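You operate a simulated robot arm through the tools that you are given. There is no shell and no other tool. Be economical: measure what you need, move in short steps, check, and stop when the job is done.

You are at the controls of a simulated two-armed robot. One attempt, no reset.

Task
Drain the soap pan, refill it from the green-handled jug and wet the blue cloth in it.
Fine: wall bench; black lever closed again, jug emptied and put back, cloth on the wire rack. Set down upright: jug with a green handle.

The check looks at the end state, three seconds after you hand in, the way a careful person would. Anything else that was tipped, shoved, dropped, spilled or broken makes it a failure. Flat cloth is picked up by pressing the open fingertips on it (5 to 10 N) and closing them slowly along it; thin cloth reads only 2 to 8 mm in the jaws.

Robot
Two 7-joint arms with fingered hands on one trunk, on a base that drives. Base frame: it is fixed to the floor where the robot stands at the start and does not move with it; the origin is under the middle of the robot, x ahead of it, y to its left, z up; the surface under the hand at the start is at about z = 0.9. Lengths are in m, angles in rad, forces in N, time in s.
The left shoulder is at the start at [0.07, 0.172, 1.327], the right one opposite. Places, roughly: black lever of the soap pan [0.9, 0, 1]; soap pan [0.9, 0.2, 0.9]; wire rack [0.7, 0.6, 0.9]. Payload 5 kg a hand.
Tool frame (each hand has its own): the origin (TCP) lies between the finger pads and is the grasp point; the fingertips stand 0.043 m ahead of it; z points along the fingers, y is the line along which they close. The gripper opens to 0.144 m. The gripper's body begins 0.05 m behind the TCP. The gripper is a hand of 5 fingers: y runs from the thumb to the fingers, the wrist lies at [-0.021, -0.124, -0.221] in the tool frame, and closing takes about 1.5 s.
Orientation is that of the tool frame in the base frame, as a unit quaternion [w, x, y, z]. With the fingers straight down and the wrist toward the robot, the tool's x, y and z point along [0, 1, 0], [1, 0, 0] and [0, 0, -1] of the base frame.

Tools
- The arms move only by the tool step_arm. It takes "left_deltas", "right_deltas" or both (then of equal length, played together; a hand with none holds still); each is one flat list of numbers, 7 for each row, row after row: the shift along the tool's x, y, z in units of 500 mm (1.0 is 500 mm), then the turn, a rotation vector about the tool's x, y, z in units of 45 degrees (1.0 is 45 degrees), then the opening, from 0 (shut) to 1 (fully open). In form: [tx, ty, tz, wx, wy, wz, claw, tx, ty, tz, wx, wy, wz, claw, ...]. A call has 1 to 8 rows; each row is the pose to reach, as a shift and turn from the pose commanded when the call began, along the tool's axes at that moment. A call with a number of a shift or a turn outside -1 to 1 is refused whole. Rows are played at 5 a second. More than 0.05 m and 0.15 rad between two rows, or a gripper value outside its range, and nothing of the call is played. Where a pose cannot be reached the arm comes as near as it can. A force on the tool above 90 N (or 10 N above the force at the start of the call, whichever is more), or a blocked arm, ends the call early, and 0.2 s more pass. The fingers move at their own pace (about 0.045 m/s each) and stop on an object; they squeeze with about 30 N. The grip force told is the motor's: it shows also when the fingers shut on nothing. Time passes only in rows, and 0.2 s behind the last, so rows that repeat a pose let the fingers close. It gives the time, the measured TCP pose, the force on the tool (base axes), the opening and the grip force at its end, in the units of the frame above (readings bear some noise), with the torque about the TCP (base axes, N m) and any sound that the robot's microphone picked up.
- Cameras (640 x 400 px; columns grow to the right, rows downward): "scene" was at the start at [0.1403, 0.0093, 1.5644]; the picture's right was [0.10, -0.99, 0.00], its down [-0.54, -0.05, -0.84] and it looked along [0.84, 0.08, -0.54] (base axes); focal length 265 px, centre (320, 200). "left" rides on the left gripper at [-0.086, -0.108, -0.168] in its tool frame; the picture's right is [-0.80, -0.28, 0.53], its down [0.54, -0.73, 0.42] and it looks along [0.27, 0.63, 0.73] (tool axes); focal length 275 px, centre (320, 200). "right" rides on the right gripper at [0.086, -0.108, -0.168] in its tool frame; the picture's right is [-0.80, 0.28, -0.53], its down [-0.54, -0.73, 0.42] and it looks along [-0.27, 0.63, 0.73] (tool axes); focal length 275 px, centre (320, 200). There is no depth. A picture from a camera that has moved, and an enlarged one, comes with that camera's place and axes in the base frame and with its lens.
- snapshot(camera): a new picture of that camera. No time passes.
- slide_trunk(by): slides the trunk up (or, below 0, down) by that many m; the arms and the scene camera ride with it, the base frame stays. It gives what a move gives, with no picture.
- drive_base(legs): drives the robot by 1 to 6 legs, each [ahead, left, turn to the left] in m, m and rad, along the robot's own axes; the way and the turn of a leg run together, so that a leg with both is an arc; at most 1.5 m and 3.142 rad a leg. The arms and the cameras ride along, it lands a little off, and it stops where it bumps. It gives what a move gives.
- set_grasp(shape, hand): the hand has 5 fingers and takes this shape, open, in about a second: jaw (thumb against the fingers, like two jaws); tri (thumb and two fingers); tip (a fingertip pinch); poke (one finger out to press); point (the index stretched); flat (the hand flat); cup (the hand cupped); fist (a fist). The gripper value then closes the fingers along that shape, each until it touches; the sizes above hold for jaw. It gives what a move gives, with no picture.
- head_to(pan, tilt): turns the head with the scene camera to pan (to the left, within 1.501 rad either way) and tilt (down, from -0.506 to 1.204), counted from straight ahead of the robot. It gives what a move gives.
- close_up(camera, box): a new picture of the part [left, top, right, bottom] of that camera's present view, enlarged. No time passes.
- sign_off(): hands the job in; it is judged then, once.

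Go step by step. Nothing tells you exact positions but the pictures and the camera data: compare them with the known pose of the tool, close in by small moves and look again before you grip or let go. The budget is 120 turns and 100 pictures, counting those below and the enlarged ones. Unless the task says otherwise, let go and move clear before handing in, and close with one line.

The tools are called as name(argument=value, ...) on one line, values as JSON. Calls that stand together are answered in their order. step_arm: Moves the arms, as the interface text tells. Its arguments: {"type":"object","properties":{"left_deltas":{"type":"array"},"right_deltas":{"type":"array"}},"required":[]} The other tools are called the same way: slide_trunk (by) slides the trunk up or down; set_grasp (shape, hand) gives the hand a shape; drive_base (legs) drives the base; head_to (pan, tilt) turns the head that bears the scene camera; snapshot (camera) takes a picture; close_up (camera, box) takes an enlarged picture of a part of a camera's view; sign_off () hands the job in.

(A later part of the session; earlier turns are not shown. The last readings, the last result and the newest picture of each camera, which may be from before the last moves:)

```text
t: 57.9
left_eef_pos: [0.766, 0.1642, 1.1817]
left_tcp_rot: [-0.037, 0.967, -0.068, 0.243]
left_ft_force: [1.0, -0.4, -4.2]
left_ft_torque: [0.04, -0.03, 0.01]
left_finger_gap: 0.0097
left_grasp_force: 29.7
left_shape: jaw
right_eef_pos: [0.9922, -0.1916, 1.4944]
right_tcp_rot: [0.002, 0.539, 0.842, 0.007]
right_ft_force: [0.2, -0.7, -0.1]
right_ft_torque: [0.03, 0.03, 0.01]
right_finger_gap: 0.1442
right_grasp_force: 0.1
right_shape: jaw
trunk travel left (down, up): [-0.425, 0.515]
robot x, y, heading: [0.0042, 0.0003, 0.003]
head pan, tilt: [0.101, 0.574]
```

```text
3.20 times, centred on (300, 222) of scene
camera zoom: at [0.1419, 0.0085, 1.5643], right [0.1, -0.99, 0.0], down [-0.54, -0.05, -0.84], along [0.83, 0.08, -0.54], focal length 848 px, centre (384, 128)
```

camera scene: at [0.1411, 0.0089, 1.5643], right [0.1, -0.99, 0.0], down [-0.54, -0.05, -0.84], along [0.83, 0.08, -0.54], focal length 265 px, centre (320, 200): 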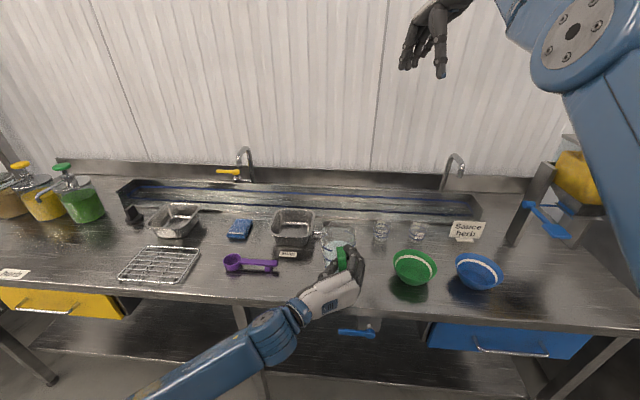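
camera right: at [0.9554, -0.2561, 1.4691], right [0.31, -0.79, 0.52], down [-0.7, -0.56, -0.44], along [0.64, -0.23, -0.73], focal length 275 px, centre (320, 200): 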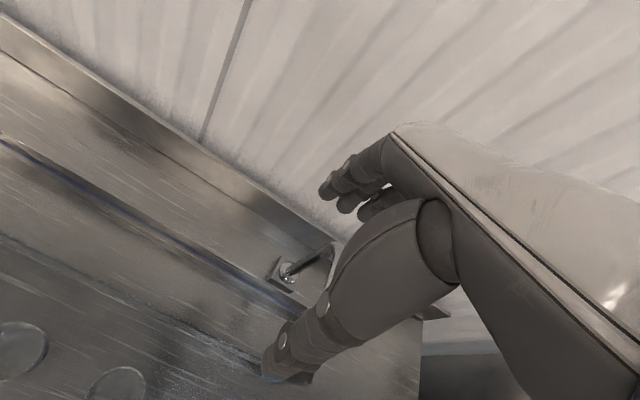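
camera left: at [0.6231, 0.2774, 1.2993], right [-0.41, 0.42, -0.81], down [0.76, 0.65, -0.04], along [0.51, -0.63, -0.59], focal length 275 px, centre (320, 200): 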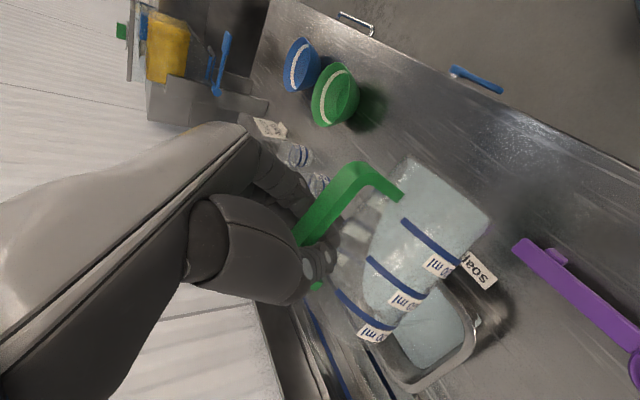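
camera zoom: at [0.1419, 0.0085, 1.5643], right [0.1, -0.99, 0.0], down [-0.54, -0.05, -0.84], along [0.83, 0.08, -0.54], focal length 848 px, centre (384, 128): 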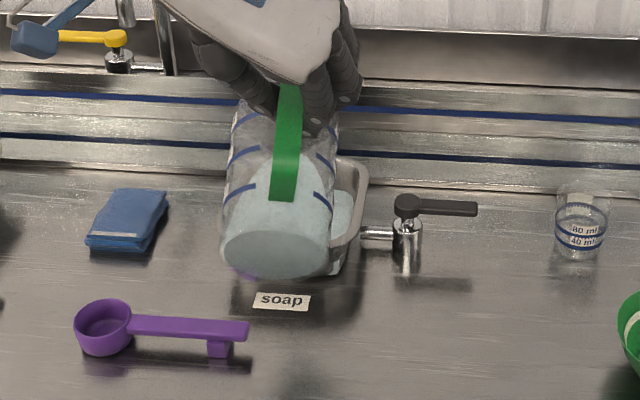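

It pours cleanly into the pan (4.2 N left). I tilt on to about 105 degrees to empty the jug.

step_arm(left_deltas=[0.024, -0.0037, -0.0028, -0.0166, -0.11, 0.004, 0, 0.0524, -0.008, -0.0055, -0.033, -0.219, 0.009, 0, 0.08, -0.012, -0.0064, -0.05, -0.329, 0.013, 0, 0.108, -0.0165, -0.0046, -0.066, -0.439, 0.017, 0, 0.1355, -0.0205, -0.001, -0.083, -0.549, 0.021, 0, 0.163, -0.0244, 0.007, -0.1, -0.658, 0.026, 0, 0.19, -0.028, 0.015, -0.116, -0.768, 0.03, 0, 0.19, -0.028, 0.015, -0.116, -0.768, 0.03, 0])

snapshot(camera="left")

close_up(camera="scene", box=[200, 160, 400, 285])

```text
t: 59.6
left_eef_pos: [0.8509, 0.1656, 1.2222]
left_tcp_rot: [-0.015, 0.995, -0.077, -0.057]
left_ft_force: [-0.9, 0.6, -1.6]
left_ft_torque: [0.01, -0.1, 0.0]
left_finger_gap: 0.0098
left_grasp_force: 30.2
left_shape: jaw
right_eef_pos: [0.9913, -0.1898, 1.4973]
right_tcp_rot: [0.003, 0.538, 0.843, 0.008]
right_ft_force: [-0.5, 0.4, -0.3]
right_ft_torque: [-0.03, 0.0, -0.02]
right_finger_gap: 0.1442
right_grasp_force: 0.2
right_shape: jaw
trunk travel left (down, up): [-0.425, 0.515]
robot x, y, heading: [0.0012, -0.0029, -0.0]
head pan, tilt: [0.101, 0.574]
```

```text
35 pictures are left
camera left: at [0.8027, 0.2795, 1.3999], right [-0.8, 0.42, -0.43], down [0.6, 0.65, -0.47], along [0.08, -0.63, -0.77], focal length 275 px, centre (320, 200)
```

left: 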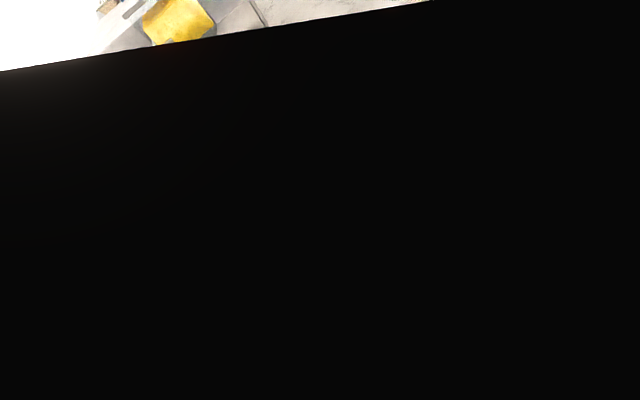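

```text
3.20 times, centred on (300, 222) of scene
camera zoom: at [0.1407, 0.0095, 1.5643], right [0.1, -0.99, 0.0], down [-0.54, -0.06, -0.84], along [0.84, 0.08, -0.54], focal length 848 px, centre (384, 128)
```

zoom: 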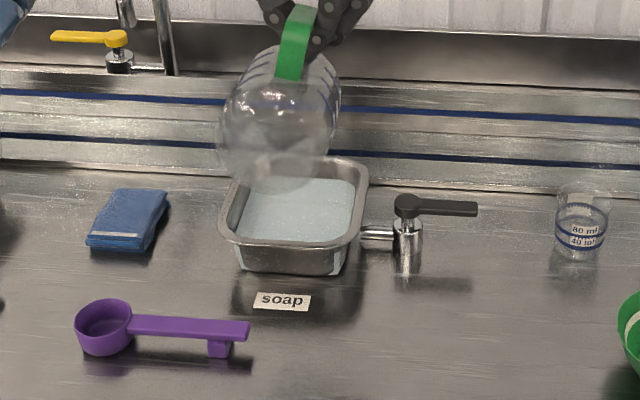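

The jug looks empty and the pan is refilled. I let it drip a moment, then turn it back up along the same way.

step_arm(left_deltas=[0, 0, 0, -0.01, -0.08, 0.003, 0, 0, 0, 0, -0.01, -0.08, 0.003, 0, 0, 0, 0, -0.01, -0.08, 0.003, 0, 0, 0, 0, -0.01, -0.08, 0.003, 0, 0, 0, 0, -0.01, -0.08, 0.003, 0, 0, 0, 0, 0, 0, 0, 0])

step_arm(left_deltas=[-0.03, 0.005, 0.013, 0.025, 0.164, -0.006, 0, -0.065, 0.011, 0.027, 0.05, 0.329, -0.013, 0, -0.1, 0.017, 0.041, 0.076, 0.493, -0.019, 0, -0.133, 0.023, 0.055, 0.101, 0.658, -0.026, 0, -0.166, 0.029, 0.07, 0.126, 0.822, -0.032, 0, -0.199, 0.034, 0.083, 0.15, 0.98, -0.038, 0])

snapshot(camera="left")

close_up(camera="scene", box=[200, 160, 400, 285])

```text
t: 61.0
left_eef_pos: [0.8495, 0.167, 1.2207]
left_tcp_rot: [-0.016, 0.995, -0.075, -0.057]
left_ft_force: [0.0, 0.7, -1.1]
left_ft_torque: [-0.01, -0.1, 0.02]
left_finger_gap: 0.0097
left_grasp_force: 30.0
left_shape: jaw
right_eef_pos: [0.9904, -0.1894, 1.4968]
right_tcp_rot: [0.003, 0.539, 0.842, 0.007]
right_ft_force: [-0.6, 0.7, -0.2]
right_ft_torque: [-0.01, -0.01, 0.03]
right_finger_gap: 0.1438
right_grasp_force: 0.0
right_shape: jaw
trunk travel left (down, up): [-0.425, 0.515]
robot x, y, heading: [0.0021, 0.0028, -0.001]
head pan, tilt: [0.101, 0.574]
```

```text
t: 62.5
left_eef_pos: [0.7478, 0.167, 1.1902]
left_tcp_rot: [-0.044, 0.942, -0.065, 0.326]
left_ft_force: [-0.2, 0.0, -0.8]
left_ft_torque: [-0.01, -0.02, -0.02]
left_finger_gap: 0.0099
left_grasp_force: 29.2
left_shape: jaw
right_eef_pos: [0.9898, -0.1904, 1.4963]
right_tcp_rot: [0.002, 0.539, 0.842, 0.007]
right_ft_force: [-0.6, -0.2, 0.6]
right_ft_torque: [-0.01, -0.03, -0.02]
right_finger_gap: 0.1441
right_grasp_force: 0.1
right_shape: jaw
trunk travel left (down, up): [-0.425, 0.515]
robot x, y, heading: [0.0008, -0.0009, -0.003]
head pan, tilt: [0.101, 0.574]
```

```text
33 pictures are left
camera left: at [0.5871, 0.2803, 1.2826], right [-0.26, 0.42, -0.87], down [0.75, 0.65, 0.09], along [0.6, -0.63, -0.49], focal length 275 px, centre (320, 200)
```

left: 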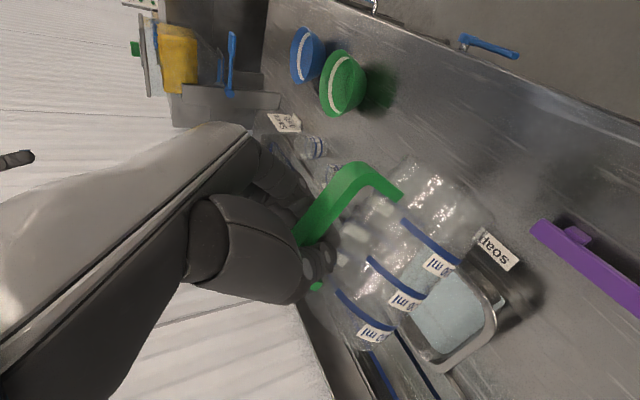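

```text
3.20 times, centred on (300, 222) of scene
camera zoom: at [0.1395, 0.0097, 1.5646], right [0.1, -0.99, 0.0], down [-0.54, -0.06, -0.84], along [0.84, 0.08, -0.54], focal length 848 px, centre (384, 128)
```

zoom: 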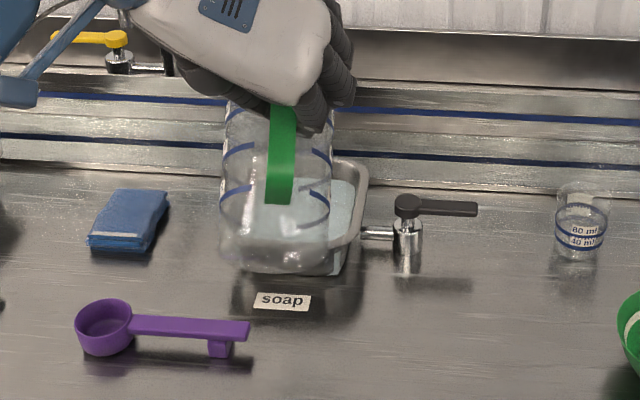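

The jug is empty. I turn it upright the rest of the way and carry it back toward its old place.

step_arm(left_deltas=[-0.009, 0.013, -0.013, 0.025, 0.164, -0.006, 0, -0.017, 0.027, -0.026, 0.05, 0.329, -0.013, 0, -0.026, 0.04, -0.039, 0.076, 0.493, -0.02, 0, -0.034, 0.053, -0.052, 0.101, 0.658, -0.026, 0, -0.043, 0.067, -0.065, 0.126, 0.822, -0.033, 0, -0.051, 0.08, -0.078, 0.15, 0.98, -0.04, 0])

```text
t: 63.9
left_eef_pos: [0.6991, 0.1289, 1.2024]
left_tcp_rot: [-0.064, 0.748, -0.043, 0.659]
left_ft_force: [0.3, 0.6, -0.6]
left_ft_torque: [0.01, 0.12, 0.02]
left_finger_gap: 0.0099
left_grasp_force: 29.6
left_shape: jaw
right_eef_pos: [0.9918, -0.1917, 1.4958]
right_tcp_rot: [0.002, 0.539, 0.842, 0.008]
right_ft_force: [0.3, -0.3, 0.3]
right_ft_torque: [0.02, 0.01, -0.01]
right_finger_gap: 0.1441
right_grasp_force: 0.2
right_shape: jaw
trunk travel left (down, up): [-0.425, 0.515]
robot x, y, heading: [0.0008, -0.0006, -0.007]
head pan, tilt: [0.101, 0.574]
```

Nearly level again. I carry it over its old spot at z about 8 cm above, with the hand pitched slightly up so the jug hangs upright.

step_arm(left_deltas=[-0.036, 0.045, -0.013, 0.009, 0.058, -0.002, 0, -0.072, 0.09, -0.025, 0.018, 0.117, -0.005, 0, -0.108, 0.135, -0.038, 0.026, 0.175, -0.007, 0, -0.145, 0.18, -0.05, 0.035, 0.234, -0.009, 0, -0.181, 0.225, -0.063, 0.044, 0.292, -0.012, 0, -0.217, 0.27, -0.076, 0.053, 0.351, -0.014, 0])

close_up(camera="scene", box=[240, 190, 400, 290])

snapshot(camera="left")

```text
t: 65.2
left_eef_pos: [0.6479, 0.0073, 1.0803]
left_tcp_rot: [-0.071, 0.649, -0.035, 0.757]
left_ft_force: [0.0, -0.2, -0.6]
left_ft_torque: [-0.01, 0.1, 0.0]
left_finger_gap: 0.0097
left_grasp_force: 30.1
left_shape: jaw
right_eef_pos: [0.9914, -0.1908, 1.4963]
right_tcp_rot: [0.002, 0.539, 0.842, 0.008]
right_ft_force: [-1.0, 0.5, 0.6]
right_ft_torque: [0.01, 0.02, 0.0]
right_finger_gap: 0.1441
right_grasp_force: 0.0
right_shape: jaw
trunk travel left (down, up): [-0.425, 0.515]
robot x, y, heading: [0.0033, -0.0024, -0.002]
head pan, tilt: [0.101, 0.574]
```

```text
4.00 times, centred on (320, 240) of scene
camera zoom: at [0.1406, 0.0081, 1.5645], right [0.1, -0.99, 0.0], down [-0.54, -0.05, -0.84], along [0.84, 0.08, -0.54], focal length 1060 px, centre (320, 40)
```

zoom: 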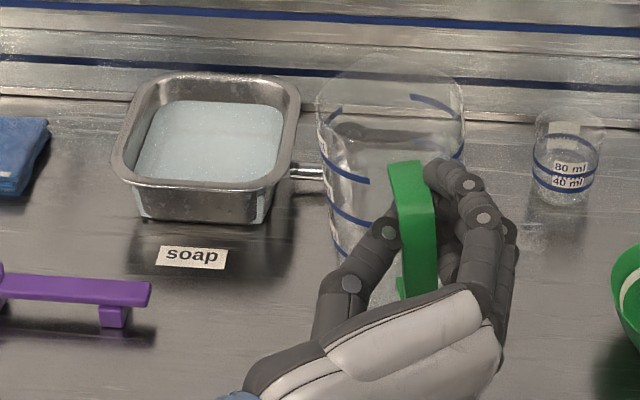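

```text
30 pictures are left
camera left: at [0.4899, 0.1202, 0.9851], right [0.63, 0.42, -0.65], down [0.29, 0.65, 0.7], along [0.72, -0.63, 0.28], focal length 275 px, centre (320, 200)
```

left: 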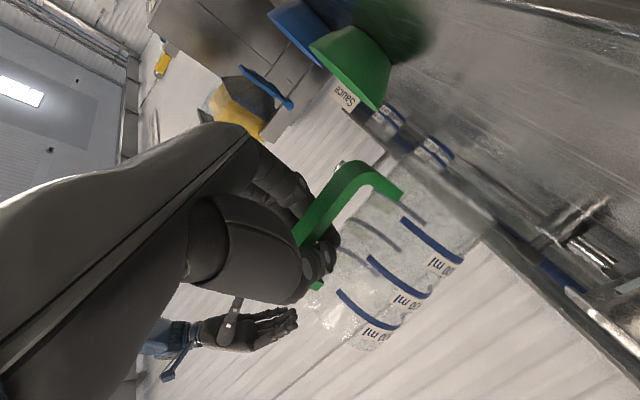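

The jug hangs upright over its old place. I lower it 7 cm.

step_arm(left_deltas=[-0.035, 0.004, -0.0044, 0, 0, 0, 0, -0.07, 0.008, -0.009, 0, 0, 0, 0, -0.105, 0.012, -0.0133, 0, 0, 0, 0, -0.138, 0.0154, -0.0177, 0, 0, 0, 0])

close_up(camera="scene", box=[260, 210, 420, 310])

snapshot(camera="left")

```text
t: 66.2
left_eef_pos: [0.6528, 0.0126, 1.0096]
left_tcp_rot: [-0.072, 0.648, -0.034, 0.757]
left_ft_force: [1.0, -0.3, 2.4]
left_ft_torque: [0.1, -0.21, -0.06]
left_finger_gap: 0.0097
left_grasp_force: 29.8
left_shape: jaw
right_eef_pos: [0.9893, -0.1921, 1.4972]
right_tcp_rot: [0.003, 0.539, 0.842, 0.008]
right_ft_force: [-0.8, -0.2, 0.7]
right_ft_torque: [-0.01, -0.01, 0.0]
right_finger_gap: 0.144
right_grasp_force: 0.0
right_shape: jaw
trunk travel left (down, up): [-0.425, 0.515]
robot x, y, heading: [0.0005, -0.003, -0.0]
head pan, tilt: [0.101, 0.574]
```

```text
4.00 times, centred on (340, 260) of scene
camera zoom: at [0.1396, 0.0087, 1.5646], right [0.1, -0.99, 0.0], down [-0.54, -0.05, -0.84], along [0.84, 0.08, -0.54], focal length 1060 px, centre (240, -40)
```

zoom: 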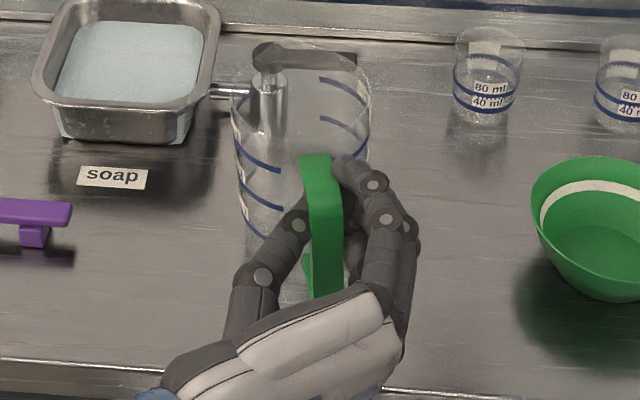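

```text
28 pictures are left
camera left: at [0.4938, 0.1251, 0.914], right [0.63, 0.42, -0.65], down [0.29, 0.65, 0.7], along [0.72, -0.63, 0.29], focal length 275 px, centre (320, 200)
```

left: 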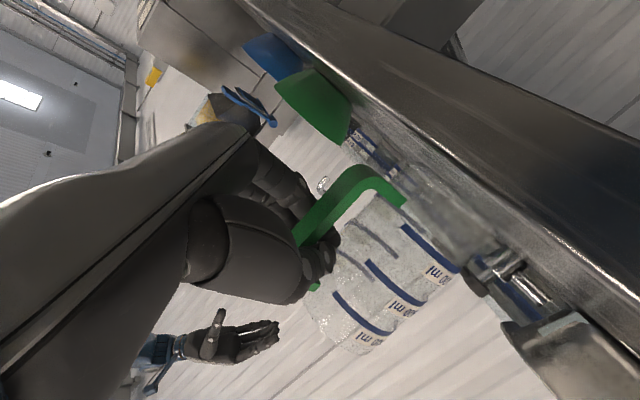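

It has touched down, leaning a few degrees to the left. I roll it upright and press down a few millimetres.

step_arm(left_deltas=[0, 0, 0, 0, 0, 0.07, 0, 0, 0, 0, 0, 0, 0.14, 0, -0.006, 0.001, -0.001, 0, 0, 0.14, 0, -0.01, 0.002, -0.002, 0, 0, 0.14, 0])

close_up(camera="scene", box=[260, 210, 420, 310])

```text
t: 67.2
left_eef_pos: [0.6513, 0.0127, 1.0066]
left_tcp_rot: [-0.113, 0.645, -0.071, 0.753]
left_ft_force: [-3.2, -1.4, 12.3]
left_ft_torque: [-0.16, -0.19, -0.02]
left_finger_gap: 0.01
left_grasp_force: 30.1
left_shape: jaw
right_eef_pos: [0.9892, -0.1905, 1.4964]
right_tcp_rot: [0.003, 0.539, 0.842, 0.009]
right_ft_force: [0.0, -0.7, -0.4]
right_ft_torque: [-0.02, -0.03, -0.02]
right_finger_gap: 0.1439
right_grasp_force: 0.0
right_shape: jaw
trunk travel left (down, up): [-0.425, 0.515]
robot x, y, heading: [0.0016, -0.003, 0.002]
head pan, tilt: [0.101, 0.574]
```

```text
4.00 times, centred on (340, 260) of scene
camera zoom: at [0.1388, 0.0087, 1.5647], right [0.1, -0.99, 0.0], down [-0.54, -0.05, -0.84], along [0.84, 0.08, -0.54], focal length 1060 px, centre (240, -40)
```

zoom: 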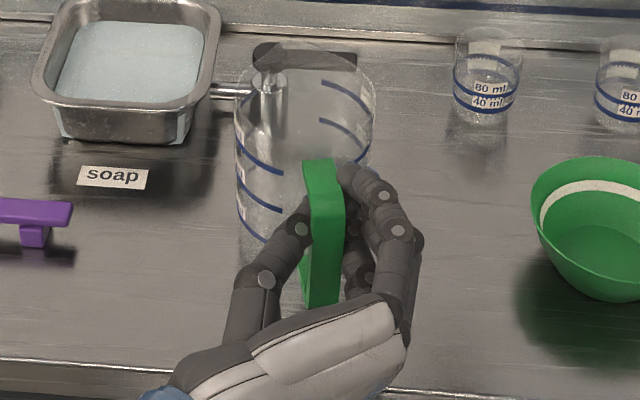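

It is upright now, but compared with the start it has turned about 10 degrees around the handle, putting its body 1.6 cm too far left. I lift slightly, turn it back and set it down again.

step_arm(left_deltas=[0.014, -0.004, 0.002, 0, 0, 0, 0, 0.018, -0.005, 0.003, 0, 0, 0, 0, 0.018, -0.005, 0.003, -0.071, 0.019, -0.012, 0, 0.018, -0.005, 0.003, -0.142, 0.038, -0.024, 0, 0.018, -0.005, 0.003, -0.212, 0.056, -0.035, 0, 0.01, -0.003, 0.002, -0.212, 0.056, -0.035, 0, 0.004, -0.001, 0.001, -0.212, 0.056, -0.035, 0])

close_up(camera="scene", box=[260, 210, 420, 310])

```text
t: 68.8
left_eef_pos: [0.6525, 0.0121, 1.008]
left_tcp_rot: [-0.046, 0.637, -0.126, 0.759]
left_ft_force: [-0.7, 0.4, 2.9]
left_ft_torque: [-0.02, 0.03, -0.01]
left_finger_gap: 0.0099
left_grasp_force: 30.5
left_shape: jaw
right_eef_pos: [0.9901, -0.1907, 1.4959]
right_tcp_rot: [0.001, 0.539, 0.842, 0.008]
right_ft_force: [0.3, -0.4, 0.8]
right_ft_torque: [0.02, 0.02, -0.03]
right_finger_gap: 0.1438
right_grasp_force: 0.0
right_shape: jaw
trunk travel left (down, up): [-0.425, 0.515]
robot x, y, heading: [0.002, -0.0023, 0.003]
head pan, tilt: [0.101, 0.574]
```

```text
4.00 times, centred on (340, 260) of scene
camera zoom: at [0.14, 0.009, 1.5646], right [0.1, -0.99, 0.0], down [-0.54, -0.05, -0.84], along [0.84, 0.08, -0.54], focal length 1060 px, centre (240, -40)
```

zoom: 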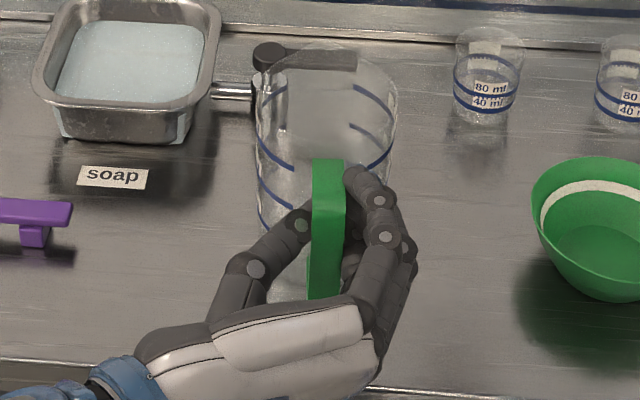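

The jug matches its first position exactly (same rim outline). I open the hand and draw back.

step_arm(left_deltas=[0, 0, 0, 0, 0, 0, 0.3, 0, 0, 0, 0, 0, 0, 0.6, 0, 0, 0, 0, 0, 0, 0.9, 0, 0, 0, 0, 0, 0, 1, 0, 0, 0, 0, 0, 0, 1, 0, 0, -0.06, 0, 0, 0, 1, 0, 0, -0.13, 0, 0, 0, 1, 0, 0, -0.2, 0, 0, 0, 1])

close_up(camera="scene", box=[260, 210, 420, 310])

```text
t: 70.7
left_eef_pos: [0.5547, 0.0287, 0.9919]
left_tcp_rot: [-0.047, 0.639, -0.125, 0.758]
left_ft_force: [-0.4, -0.5, 0.2]
left_ft_torque: [0.02, 0.01, -0.04]
left_finger_gap: 0.1434
left_grasp_force: 0.0
left_shape: jaw
right_eef_pos: [0.9894, -0.1924, 1.4966]
right_tcp_rot: [0.003, 0.539, 0.842, 0.008]
right_ft_force: [-1.5, 0.3, -0.2]
right_ft_torque: [0.0, -0.03, -0.04]
right_finger_gap: 0.1439
right_grasp_force: 0.1
right_shape: jaw
trunk travel left (down, up): [-0.425, 0.515]
robot x, y, heading: [0.0003, 0.0045, 0.0]
head pan, tilt: [0.101, 0.574]
```

```text
4.00 times, centred on (340, 260) of scene
camera zoom: at [0.1395, 0.0091, 1.5645], right [0.1, -0.99, 0.0], down [-0.54, -0.05, -0.84], along [0.84, 0.08, -0.54], focal length 1060 px, centre (240, -40)
```

zoom: 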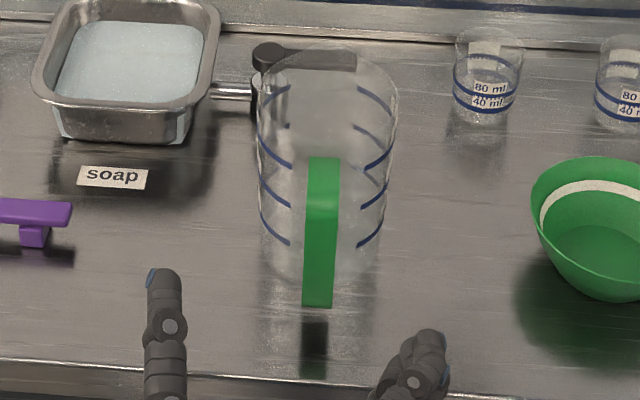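

The jug is back, empty and upright. Now I raise the left hand and turn it fingers-down again, heading for the blue cloth at about (0.92, 0.40).

step_arm(left_deltas=[0.055, -0.04, -0.004, 0, 0, 0, 1, 0.12, -0.1, -0.007, -0.035, -0.15, -0.02, 1, 0.18, -0.16, -0.01, -0.07, -0.3, -0.04, 1, 0.24, -0.22, -0.013, -0.105, -0.45, -0.06, 1, 0.3, -0.28, -0.016, -0.14, -0.6, -0.08, 1, 0.36, -0.34, -0.019, -0.175, -0.74, -0.1, 1, 0.41, -0.4, -0.022, -0.21, -0.88, -0.118, 1])

```text
t: 72.2
left_eef_pos: [0.5489, 0.1829, 1.2417]
left_tcp_rot: [0.001, 0.864, -0.135, 0.486]
left_ft_force: [-0.8, -0.7, 0.2]
left_ft_torque: [0.0, -0.05, -0.01]
left_finger_gap: 0.144
left_grasp_force: 0.1
left_shape: jaw
left hand out of reach, approached as far as the arm can: row 3, 4, 5, 6, 7
right_eef_pos: [0.989, -0.191, 1.497]
right_tcp_rot: [0.004, 0.539, 0.843, 0.009]
right_ft_force: [-0.2, 0.4, 0.1]
right_ft_torque: [-0.02, -0.02, 0.02]
right_finger_gap: 0.1441
right_grasp_force: 0.2
right_shape: jaw
trunk travel left (down, up): [-0.425, 0.515]
robot x, y, heading: [0.0004, 0.0002, 0.003]
head pan, tilt: [0.101, 0.574]
```

The arm folds near its limit there, so I move forward while turning the rest.

step_arm(left_deltas=[0.016, -0.025, 0.031, 0.058, -0.058, -0.12, 1, 0.032, -0.05, 0.063, 0.117, -0.116, -0.24, 1, 0.048, -0.076, 0.094, 0.175, -0.175, -0.36, 1, 0.064, -0.102, 0.125, 0.234, -0.233, -0.48, 1, 0.08, -0.128, 0.157, 0.292, -0.291, -0.6, 1, 0.095, -0.153, 0.188, 0.351, -0.349, -0.72, 1])

step_arm(left_deltas=[0, 0, 0, 0.058, -0.058, -0.12, 1, 0, 0, 0, 0.117, -0.116, -0.24, 1, 0, 0, 0, 0.175, -0.175, -0.36, 1, 0, 0, 0, 0.234, -0.233, -0.48, 1, 0, 0, 0, 0.292, -0.291, -0.6, 1, 0, 0, 0, 0.351, -0.349, -0.72, 1])

step_arm(left_deltas=[0, 0, 0, 0.058, -0.058, -0.12, 1, 0, 0, 0, 0.117, -0.116, -0.24, 1, 0, 0, 0, 0.175, -0.175, -0.36, 1, 0, 0, 0, 0.234, -0.233, -0.48, 1, 0, 0, 0, 0.292, -0.291, -0.6, 1, 0, 0, 0, 0.351, -0.349, -0.72, 1])

snapshot(camera="left")

```text
t: 73.7
left_eef_pos: [0.6713, 0.227, 1.2397]
left_tcp_rot: [0.0, 0.916, 0.179, 0.359]
left_ft_force: [1.0, 0.6, -0.7]
left_ft_torque: [0.03, 0.07, -0.01]
left_finger_gap: 0.144
left_grasp_force: 0.1
left_shape: jaw
right_eef_pos: [0.9915, -0.1905, 1.4953]
right_tcp_rot: [0.002, 0.539, 0.842, 0.008]
right_ft_force: [0.2, -0.4, -1.0]
right_ft_torque: [0.02, 0.02, 0.0]
right_finger_gap: 0.144
right_grasp_force: 0.1
right_shape: jaw
trunk travel left (down, up): [-0.425, 0.515]
robot x, y, heading: [-0.0001, -0.0001, 0.002]
head pan, tilt: [0.101, 0.574]
```

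```text
t: 75.0
left_eef_pos: [0.6713, 0.2265, 1.2401]
left_tcp_rot: [0.001, 0.861, 0.471, 0.191]
left_ft_force: [0.6, -0.4, 0.5]
left_ft_torque: [0.0, -0.01, 0.01]
left_finger_gap: 0.144
left_grasp_force: 0.1
left_shape: jaw
right_eef_pos: [0.9922, -0.1901, 1.496]
right_tcp_rot: [0.002, 0.539, 0.842, 0.007]
right_ft_force: [0.0, 0.2, 1.0]
right_ft_torque: [-0.02, 0.03, 0.01]
right_finger_gap: 0.1439
right_grasp_force: 0.0
right_shape: jaw
trunk travel left (down, up): [-0.425, 0.515]
robot x, y, heading: [0.0021, -0.0012, 0.002]
head pan, tilt: [0.101, 0.574]
```

```text
t: 76.5
left_eef_pos: [0.6706, 0.2276, 1.241]
left_tcp_rot: [0.0, 0.706, 0.708, 0.001]
left_ft_force: [0.3, -0.1, 0.1]
left_ft_torque: [0.0, 0.05, -0.01]
left_finger_gap: 0.1438
left_grasp_force: 0.0
left_shape: jaw
right_eef_pos: [0.9907, -0.1911, 1.4964]
right_tcp_rot: [0.002, 0.538, 0.843, 0.009]
right_ft_force: [-0.4, -0.3, 0.0]
right_ft_torque: [0.0, -0.01, -0.02]
right_finger_gap: 0.1441
right_grasp_force: 0.0
right_shape: jaw
trunk travel left (down, up): [-0.425, 0.515]
robot x, y, heading: [0.001, 0.0018, -0.001]
head pan, tilt: [0.101, 0.574]
```

```text
24 pictures are left
camera left: at [0.5625, 0.1407, 1.4074], right [-0.28, -0.8, -0.54], down [-0.73, 0.54, -0.42], along [0.63, 0.27, -0.73], focal length 275 px, centre (320, 200)
```

left: 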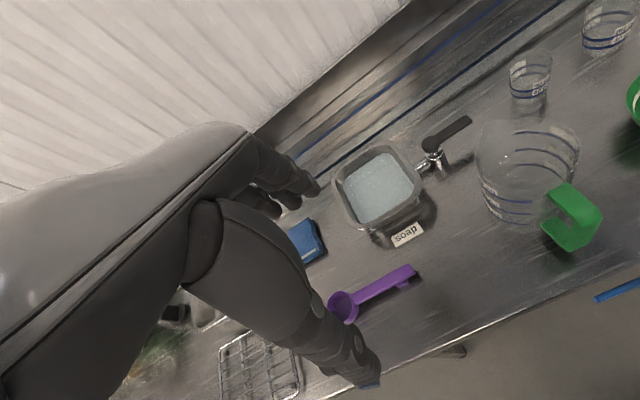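

The hand points straight down again. From the early views the cloth spans x 0.86–0.957, y 0.365–0.432; I move above its middle.

step_arm(left_deltas=[0.043, 0.06, 0.04, 0, 0, 0, 0.45, 0.086, 0.12, 0.08, 0, 0, 0, 0.45, 0.13, 0.18, 0.12, 0, 0, 0, 0.45, 0.17, 0.24, 0.16, 0, 0, 0, 0.45, 0.213, 0.3, 0.22, 0, 0, 0, 0.45, 0.256, 0.36, 0.28, 0, 0, 0, 0.45, 0.3, 0.42, 0.34, 0, 0, 0, 0.45, 0.34, 0.468, 0.4, 0, 0, 0, 0.45])

snapshot(camera="left")

close_up(camera="scene", box=[180, 170, 300, 245])

```text
t: 78.2
left_eef_pos: [0.9083, 0.4018, 1.0418]
left_tcp_rot: [0.001, 0.707, 0.708, 0.001]
left_ft_force: [0.7, 0.8, 0.0]
left_ft_torque: [-0.04, 0.07, 0.0]
left_finger_gap: 0.0653
left_grasp_force: 0.1
left_shape: jaw
right_eef_pos: [0.9924, -0.189, 1.4942]
right_tcp_rot: [0.001, 0.539, 0.842, 0.007]
right_ft_force: [1.1, -0.1, -0.7]
right_ft_torque: [-0.04, 0.04, 0.02]
right_finger_gap: 0.1441
right_grasp_force: 0.1
right_shape: jaw
trunk travel left (down, up): [-0.425, 0.515]
robot x, y, heading: [0.0015, -0.0024, 0.001]
head pan, tilt: [0.101, 0.574]
```

```text
23 pictures are left
camera left: at [0.8003, 0.3143, 1.2076], right [-0.28, -0.8, -0.54], down [-0.73, 0.54, -0.42], along [0.63, 0.27, -0.73], focal length 275 px, centre (320, 200)
```

left: 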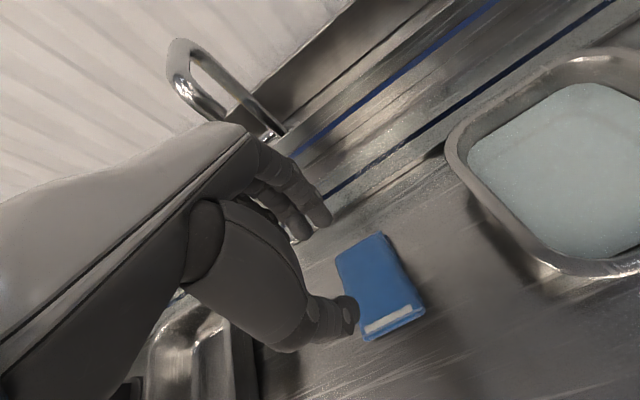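

```text
5.33 times, centred on (240, 208) of scene
camera zoom: at [0.1422, 0.0099, 1.5642], right [0.1, -0.99, 0.0], down [-0.54, -0.06, -0.84], along [0.83, 0.08, -0.54], focal length 1413 px, centre (747, 160)
```

zoom: 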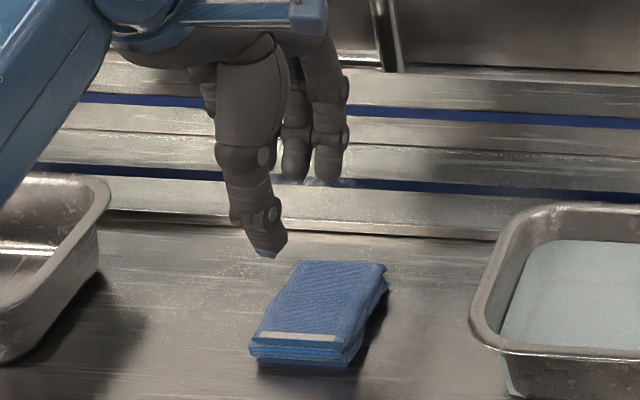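

The cloth's centre reads (0.903, 0.393), a folded stack about 15 mm thick. I shift slightly and lower until just above it.

step_arm(left_deltas=[-0.008, -0.004, 0.05, 0, 0, 0, 0.45, -0.016, -0.008, 0.1, 0, 0, 0, 0.45, -0.016, -0.008, 0.145, 0, 0, 0, 0.45, -0.016, -0.008, 0.16, 0, 0, 0, 0.45])

step_arm(left_deltas=[0, 0, 0.008, 0, 0, 0, 0.45, 0, 0, 0.012, 0, 0, 0, 0.45])

```text
t: 79.2
left_eef_pos: [0.9001, 0.3921, 0.9682]
left_tcp_rot: [0.003, 0.706, 0.709, 0.004]
left_ft_force: [3.1, 2.0, 18.3]
left_ft_torque: [-0.07, -0.93, 0.06]
left_finger_gap: 0.0662
left_grasp_force: 0.1
left_shape: jaw
right_eef_pos: [0.9869, -0.1927, 1.4985]
right_tcp_rot: [0.003, 0.539, 0.842, 0.009]
right_ft_force: [0.2, -0.3, 0.0]
right_ft_torque: [0.0, 0.02, 0.0]
right_finger_gap: 0.144
right_grasp_force: 0.0
right_shape: jaw
trunk travel left (down, up): [-0.425, 0.515]
robot x, y, heading: [-0.0037, -0.0026, 0.003]
head pan, tilt: [0.101, 0.574]
```

```text
t: 79.8
left_eef_pos: [0.8982, 0.3911, 0.9661]
left_tcp_rot: [0.004, 0.705, 0.709, 0.005]
left_ft_force: [-3.3, 3.6, 51.6]
left_ft_torque: [-0.46, -1.84, 0.39]
left_finger_gap: 0.0607
left_grasp_force: 20.3
left_shape: jaw
right_eef_pos: [0.9844, -0.1923, 1.5024]
right_tcp_rot: [0.004, 0.538, 0.843, 0.01]
right_ft_force: [0.1, 0.5, 0.3]
right_ft_torque: [0.01, 0.01, 0.0]
right_finger_gap: 0.1442
right_grasp_force: 0.0
right_shape: jaw
trunk travel left (down, up): [-0.425, 0.515]
robot x, y, heading: [0.0035, -0.0021, 0.003]
head pan, tilt: [0.101, 0.574]
```

That pressed too hard (52 N), so I ease up by 8 mm to reach the 5–10 N range.

step_arm(left_deltas=[0, 0, -0.01, 0, 0, 0, 0.45, 0, 0, -0.016, 0, 0, 0, 0.45, 0, 0, -0.016, 0, 0, 0, 0.45])

close_up(camera="left", box=[240, 180, 480, 330])

```text
t: 80.7
left_eef_pos: [0.8987, 0.3903, 0.9622]
left_tcp_rot: [0.0, 0.707, 0.707, 0.001]
left_ft_force: [0.6, 3.3, 22.0]
left_ft_torque: [-0.04, -0.33, 0.07]
left_finger_gap: 0.0387
left_grasp_force: 30.2
left_shape: jaw
right_eef_pos: [0.9886, -0.1917, 1.4966]
right_tcp_rot: [0.003, 0.539, 0.842, 0.008]
right_ft_force: [0.5, 0.0, 0.4]
right_ft_torque: [0.01, 0.0, -0.01]
right_finger_gap: 0.1441
right_grasp_force: 0.1
right_shape: jaw
trunk travel left (down, up): [-0.425, 0.515]
robot x, y, heading: [0.0022, -0.0001, 0.002]
head pan, tilt: [0.101, 0.574]
```

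```text
2.67 times, centred on (360, 255) of left
camera zoom: at [0.7906, 0.3029, 1.1289], right [-0.28, -0.8, -0.54], down [-0.73, 0.54, -0.42], along [0.63, 0.27, -0.73], focal length 734 px, centre (213, 53)
```

zoom: 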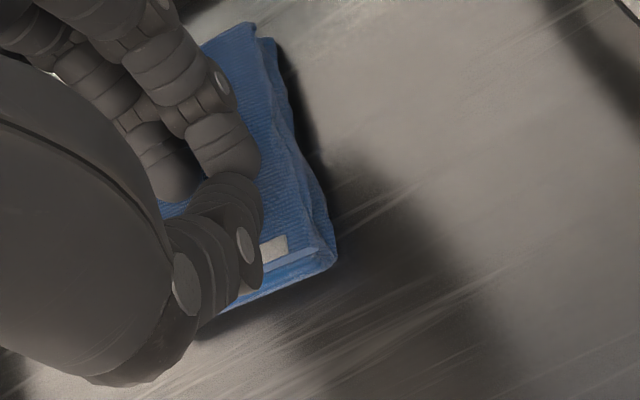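

The fingers are on the cloth at about 22 N. I ease up 3 mm more and close slowly along it.

step_arm(left_deltas=[0, 0, -0.004, 0, 0, 0, 0.26, 0, 0, -0.006, 0, 0, 0, 0.22, 0, 0, -0.006, 0, 0, 0, 0.18, 0, 0, -0.006, 0, 0, 0, 0.14, 0, 0, -0.006, 0, 0, 0, 0.1, 0, 0, -0.006, 0, 0, 0, 0.06, 0, 0, -0.006, 0, 0, 0, 0.02, 0, 0, -0.006, 0, 0, 0, 0])

close_up(camera="left", box=[240, 180, 480, 330])

```text
t: 82.5
left_eef_pos: [0.8995, 0.3914, 0.9663]
left_tcp_rot: [0.0, 0.706, 0.708, 0.002]
left_ft_force: [0.6, 0.4, 7.9]
left_ft_torque: [-0.13, -0.18, 0.02]
left_finger_gap: 0.0046
left_grasp_force: 29.6
left_shape: jaw
right_eef_pos: [0.9905, -0.1912, 1.4966]
right_tcp_rot: [0.002, 0.539, 0.842, 0.008]
right_ft_force: [0.1, 0.2, 0.4]
right_ft_torque: [0.01, 0.0, 0.0]
right_finger_gap: 0.1438
right_grasp_force: 0.0
right_shape: jaw
trunk travel left (down, up): [-0.425, 0.515]
robot x, y, heading: [-0.0029, -0.0027, -0.001]
head pan, tilt: [0.101, 0.574]
```

```text
2.67 times, centred on (360, 255) of left
camera zoom: at [0.791, 0.3037, 1.1336], right [-0.28, -0.8, -0.54], down [-0.73, 0.54, -0.42], along [0.63, 0.27, -0.73], focal length 734 px, centre (213, 53)
```

zoom: 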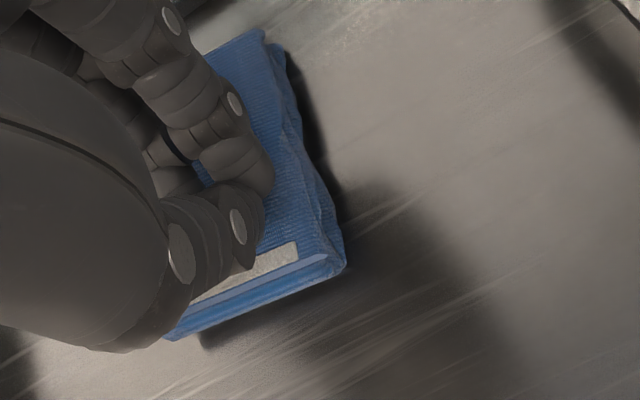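

The gap reads 4.6 mm, in the range of gripped cloth. I lift and check.

step_arm(left_deltas=[0, 0, -0.03, 0, 0, 0, 0, 0, 0, -0.06, 0, 0, 0, 0, 0, 0, -0.1, 0, 0, 0, 0, 0, 0, -0.15, 0, 0, 0, 0, 0, 0, -0.2, 0, 0, 0, 0, 0, 0, -0.25, 0, 0, 0, 0])

close_up(camera="scene", box=[160, 150, 320, 250])

```text
t: 83.8
left_eef_pos: [0.8993, 0.3902, 1.0928]
left_tcp_rot: [0.0, 0.707, 0.708, 0.001]
left_ft_force: [0.3, -0.5, -0.1]
left_ft_torque: [-0.02, 0.0, -0.01]
left_finger_gap: 0.0046
left_grasp_force: 29.6
left_shape: jaw
right_eef_pos: [0.9916, -0.1914, 1.4955]
right_tcp_rot: [0.002, 0.539, 0.842, 0.008]
right_ft_force: [0.6, -0.1, -0.5]
right_ft_torque: [0.03, 0.02, -0.05]
right_finger_gap: 0.144
right_grasp_force: 0.0
right_shape: jaw
trunk travel left (down, up): [-0.425, 0.515]
robot x, y, heading: [0.0015, -0.0009, -0.001]
head pan, tilt: [0.101, 0.574]
```

```text
4.00 times, centred on (240, 200) of scene
camera zoom: at [0.1404, 0.0088, 1.5644], right [0.1, -0.99, 0.0], down [-0.54, -0.05, -0.84], along [0.84, 0.08, -0.54], focal length 1060 px, centre (640, 200)
```

zoom: 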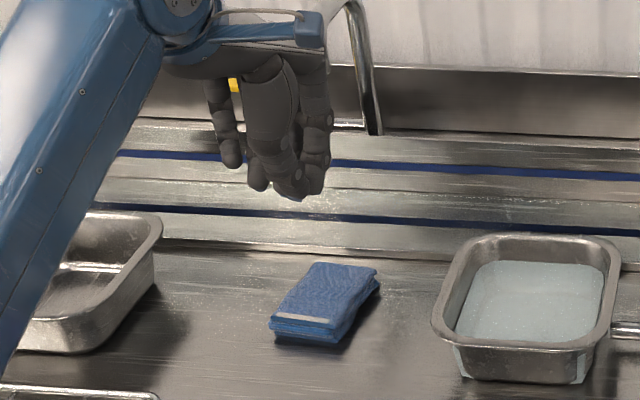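

The cloth stayed on the bench; the press was uneven while closing. I open again and come back down to a light press.

step_arm(left_deltas=[0, 0, 0, 0, 0, 0, 0.5, 0, 0, 0.06, 0, 0, 0, 0.5, 0, 0, 0.12, 0, 0, 0, 0.5, 0, 0, 0.18, 0, 0, 0, 0.5, 0, 0, 0.225, 0, 0, 0, 0.5, 0, 0, 0.245, 0, 0, 0, 0.5, 0, 0, 0.25, 0, 0, 0, 0.5])

```text
t: 85.5
left_eef_pos: [0.9008, 0.3899, 0.9679]
left_tcp_rot: [0.001, 0.706, 0.708, 0.002]
left_ft_force: [1.3, -1.0, 6.2]
left_ft_torque: [-0.05, -0.33, -0.01]
left_finger_gap: 0.0717
left_grasp_force: 0.1
left_shape: jaw
right_eef_pos: [0.9895, -0.1913, 1.4971]
right_tcp_rot: [0.003, 0.538, 0.843, 0.008]
right_ft_force: [-0.7, 0.2, -0.4]
right_ft_torque: [0.07, 0.0, 0.03]
right_finger_gap: 0.144
right_grasp_force: 0.1
right_shape: jaw
trunk travel left (down, up): [-0.425, 0.515]
robot x, y, heading: [0.002, -0.001, -0.001]
head pan, tilt: [0.101, 0.574]
```

Now 6 N at a 72 mm opening, as wanted. I close slowly in two stages, watching the force.

step_arm(left_deltas=[0, 0, 0, 0, 0, 0, 0.46, 0, 0, 0, 0, 0, 0, 0.42, 0, 0, 0, 0, 0, 0, 0.38, 0, 0, 0, 0, 0, 0, 0.34, 0, 0, 0, 0, 0, 0, 0.3, 0, 0, 0, 0, 0, 0, 0.27])

```text
t: 86.8
left_eef_pos: [0.9018, 0.3899, 0.9691]
left_tcp_rot: [0.002, 0.707, 0.708, 0.003]
left_ft_force: [6.9, 0.4, 18.5]
left_ft_torque: [-0.25, -1.11, 0.11]
left_finger_gap: 0.0421
left_grasp_force: 0.1
left_shape: jaw
right_eef_pos: [0.9894, -0.192, 1.4973]
right_tcp_rot: [0.002, 0.539, 0.842, 0.008]
right_ft_force: [0.0, 0.4, 0.1]
right_ft_torque: [0.01, -0.04, 0.01]
right_finger_gap: 0.1442
right_grasp_force: 0.0
right_shape: jaw
trunk travel left (down, up): [-0.425, 0.515]
robot x, y, heading: [0.0021, 0.0014, -0.005]
head pan, tilt: [0.101, 0.574]
```

The force rose to 18 N as the tips swing down, so I ease up by 2 mm and close the rest.

step_arm(left_deltas=[0, 0, -0.004, 0, 0, 0, 0.26, 0, 0, -0.005, 0, 0, 0, 0.22, 0, 0, -0.005, 0, 0, 0, 0.18, 0, 0, -0.005, 0, 0, 0, 0.14])

step_arm(left_deltas=[0, 0, 0, 0, 0, 0, 0.11, 0, 0, 0, 0, 0, 0, 0.08, 0, 0, 0, 0, 0, 0, 0.05, 0, 0, 0, 0, 0, 0, 0.02, 0, 0, 0, 0, 0, 0, 0, 0, 0, 0, 0, 0, 0, 0])

step_arm(left_deltas=[0, 0, -0.02, 0, 0, 0, 0, 0, 0, -0.05, 0, 0, 0, 0, 0, 0, -0.09, 0, 0, 0, 0, 0, 0, -0.12, 0, 0, 0, 0])

close_up(camera="scene", box=[160, 150, 320, 250])

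```text
t: 87.8
left_eef_pos: [0.9012, 0.3913, 0.9686]
left_tcp_rot: [0.0, 0.707, 0.707, 0.001]
left_ft_force: [3.4, 0.2, 9.0]
left_ft_torque: [-0.13, -0.32, 0.06]
left_finger_gap: 0.021
left_grasp_force: 0.1
left_shape: jaw
right_eef_pos: [0.9903, -0.1906, 1.4968]
right_tcp_rot: [0.002, 0.539, 0.842, 0.008]
right_ft_force: [0.4, -0.2, -0.8]
right_ft_torque: [0.02, 0.02, 0.0]
right_finger_gap: 0.144
right_grasp_force: 0.1
right_shape: jaw
trunk travel left (down, up): [-0.425, 0.515]
robot x, y, heading: [0.0006, -0.0007, -0.002]
head pan, tilt: [0.101, 0.574]
```

```text
t: 89.2
left_eef_pos: [0.9015, 0.3913, 0.9689]
left_tcp_rot: [0.0, 0.706, 0.708, 0.002]
left_ft_force: [0.6, -0.4, -0.8]
left_ft_torque: [0.02, 0.0, 0.02]
left_finger_gap: 0.0035
left_grasp_force: 30.2
left_shape: jaw
right_eef_pos: [0.9909, -0.1911, 1.4955]
right_tcp_rot: [0.002, 0.538, 0.843, 0.008]
right_ft_force: [0.5, -0.2, 0.3]
right_ft_torque: [0.01, -0.05, -0.02]
right_finger_gap: 0.1438
right_grasp_force: 0.1
right_shape: jaw
trunk travel left (down, up): [-0.425, 0.515]
robot x, y, heading: [0.0006, -0.0028, -0.006]
head pan, tilt: [0.101, 0.574]
```

```text
t: 90.2
left_eef_pos: [0.9025, 0.3909, 1.0313]
left_tcp_rot: [0.001, 0.707, 0.707, 0.002]
left_ft_force: [0.0, -1.1, 0.6]
left_ft_torque: [0.02, -0.01, 0.0]
left_finger_gap: 0.0037
left_grasp_force: 30.1
left_shape: jaw
right_eef_pos: [0.9903, -0.192, 1.4964]
right_tcp_rot: [0.002, 0.538, 0.843, 0.008]
right_ft_force: [-0.9, 0.3, 0.0]
right_ft_torque: [-0.01, -0.02, 0.0]
right_finger_gap: 0.144
right_grasp_force: 0.0
right_shape: jaw
trunk travel left (down, up): [-0.425, 0.515]
robot x, y, heading: [-0.0017, 0.0035, 0.003]
head pan, tilt: [0.101, 0.574]
```

```text
4.00 times, centred on (240, 200) of scene
camera zoom: at [0.1405, 0.0087, 1.5644], right [0.1, -0.99, 0.0], down [-0.54, -0.05, -0.84], along [0.84, 0.08, -0.54], focal length 1060 px, centre (640, 200)
```

zoom: 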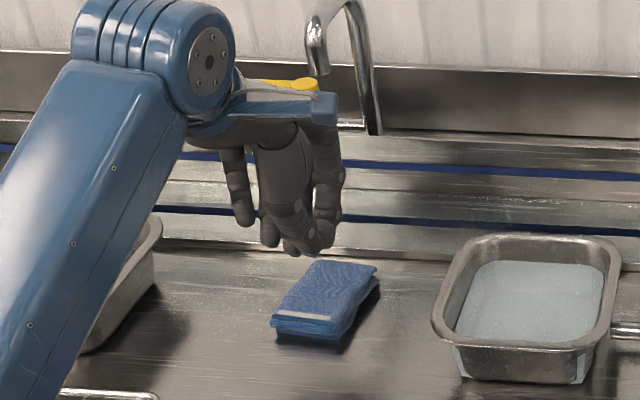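

Not gripped: at the end the tips swing up off it. The folded stack is thick (about 25 mm), so gripping it across its ends like a block is better. I open wide, raise a little and measure it again.

step_arm(left_deltas=[0, 0, -0.02, 0, 0, 0, 1, 0, 0, -0.04, 0, 0, 0, 1, 0, 0, -0.06, 0, 0, 0, 1, 0, 0, -0.06, 0, 0, 0, 1, 0, 0, -0.06, 0, 0, 0, 1, 0, 0, -0.06, 0, 0, 0, 1])

close_up(camera="left", box=[280, 180, 520, 330])

```text
t: 91.7
left_eef_pos: [0.9012, 0.3903, 1.0587]
left_tcp_rot: [-0.001, 0.707, 0.707, 0.002]
left_ft_force: [0.1, -0.6, 0.2]
left_ft_torque: [0.01, 0.0, -0.03]
left_finger_gap: 0.1437
left_grasp_force: 0.0
left_shape: jaw
right_eef_pos: [0.9905, -0.1908, 1.4948]
right_tcp_rot: [0.001, 0.539, 0.842, 0.009]
right_ft_force: [0.2, 1.5, 0.5]
right_ft_torque: [-0.03, 0.02, 0.0]
right_finger_gap: 0.1441
right_grasp_force: 0.1
right_shape: jaw
trunk travel left (down, up): [-0.425, 0.515]
robot x, y, heading: [0.0, -0.0016, -0.002]
head pan, tilt: [0.101, 0.574]
```

```text
2.67 times, centred on (400, 255) of left
camera zoom: at [0.7927, 0.3033, 1.2257], right [-0.28, -0.8, -0.54], down [-0.73, 0.54, -0.42], along [0.63, 0.27, -0.73], focal length 734 px, centre (107, 53)
```

zoom: 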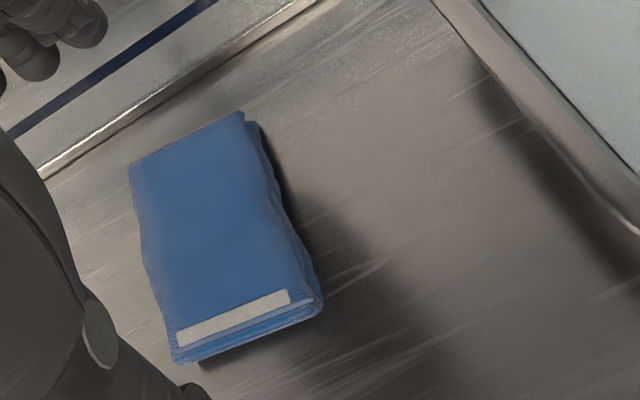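

The stack now spans x 0.89–0.978, y 0.365–0.43. I centre over (0.936, 0.397) with the jaw at 11 cm and lower so the tips pass its front and back ends.

step_arm(left_deltas=[0.007, 0.035, 0.02, 0, 0, 0, 0.78, 0.014, 0.068, 0.05, 0, 0, 0, 0.78, 0.014, 0.068, 0.09, 0, 0, 0, 0.78, 0.014, 0.068, 0.13, 0, 0, 0, 0.78, 0.014, 0.068, 0.165, 0, 0, 0, 0.78, 0.014, 0.068, 0.185, 0, 0, 0, 0.78])

close_up(camera="left", box=[240, 160, 480, 310])

```text
t: 93.2
left_eef_pos: [0.9398, 0.3989, 0.9988]
left_tcp_rot: [0.02, 0.705, 0.708, 0.021]
left_ft_force: [-26.0, -3.9, 62.3]
left_ft_torque: [0.81, -4.32, 0.09]
left_finger_gap: 0.1088
left_grasp_force: 0.1
left_shape: jaw
right_eef_pos: [0.9873, -0.1888, 1.4954]
right_tcp_rot: [0.003, 0.538, 0.843, 0.008]
right_ft_force: [1.7, 1.4, -2.7]
right_ft_torque: [-0.06, 0.25, 0.04]
right_finger_gap: 0.1444
right_grasp_force: 0.1
right_shape: jaw
trunk travel left (down, up): [-0.425, 0.515]
robot x, y, heading: [0.0015, -0.0012, 0.001]
head pan, tilt: [0.101, 0.574]
stopped in row 6 (left hand): the force on the tool passed its limit at 91 N (the readings are from after the stop); the commanded pose is now the measured one
```

```text
2.67 times, centred on (360, 235) of left
camera zoom: at [0.8225, 0.312, 1.1599], right [-0.25, -0.8, -0.55], down [-0.7, 0.54, -0.46], along [0.67, 0.27, -0.69], focal length 734 px, centre (213, 107)
```

zoom: 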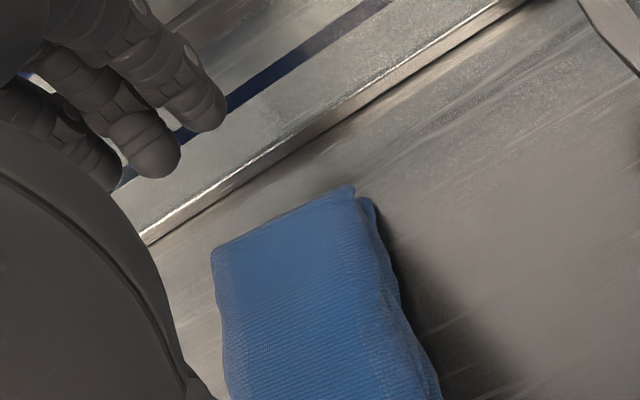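

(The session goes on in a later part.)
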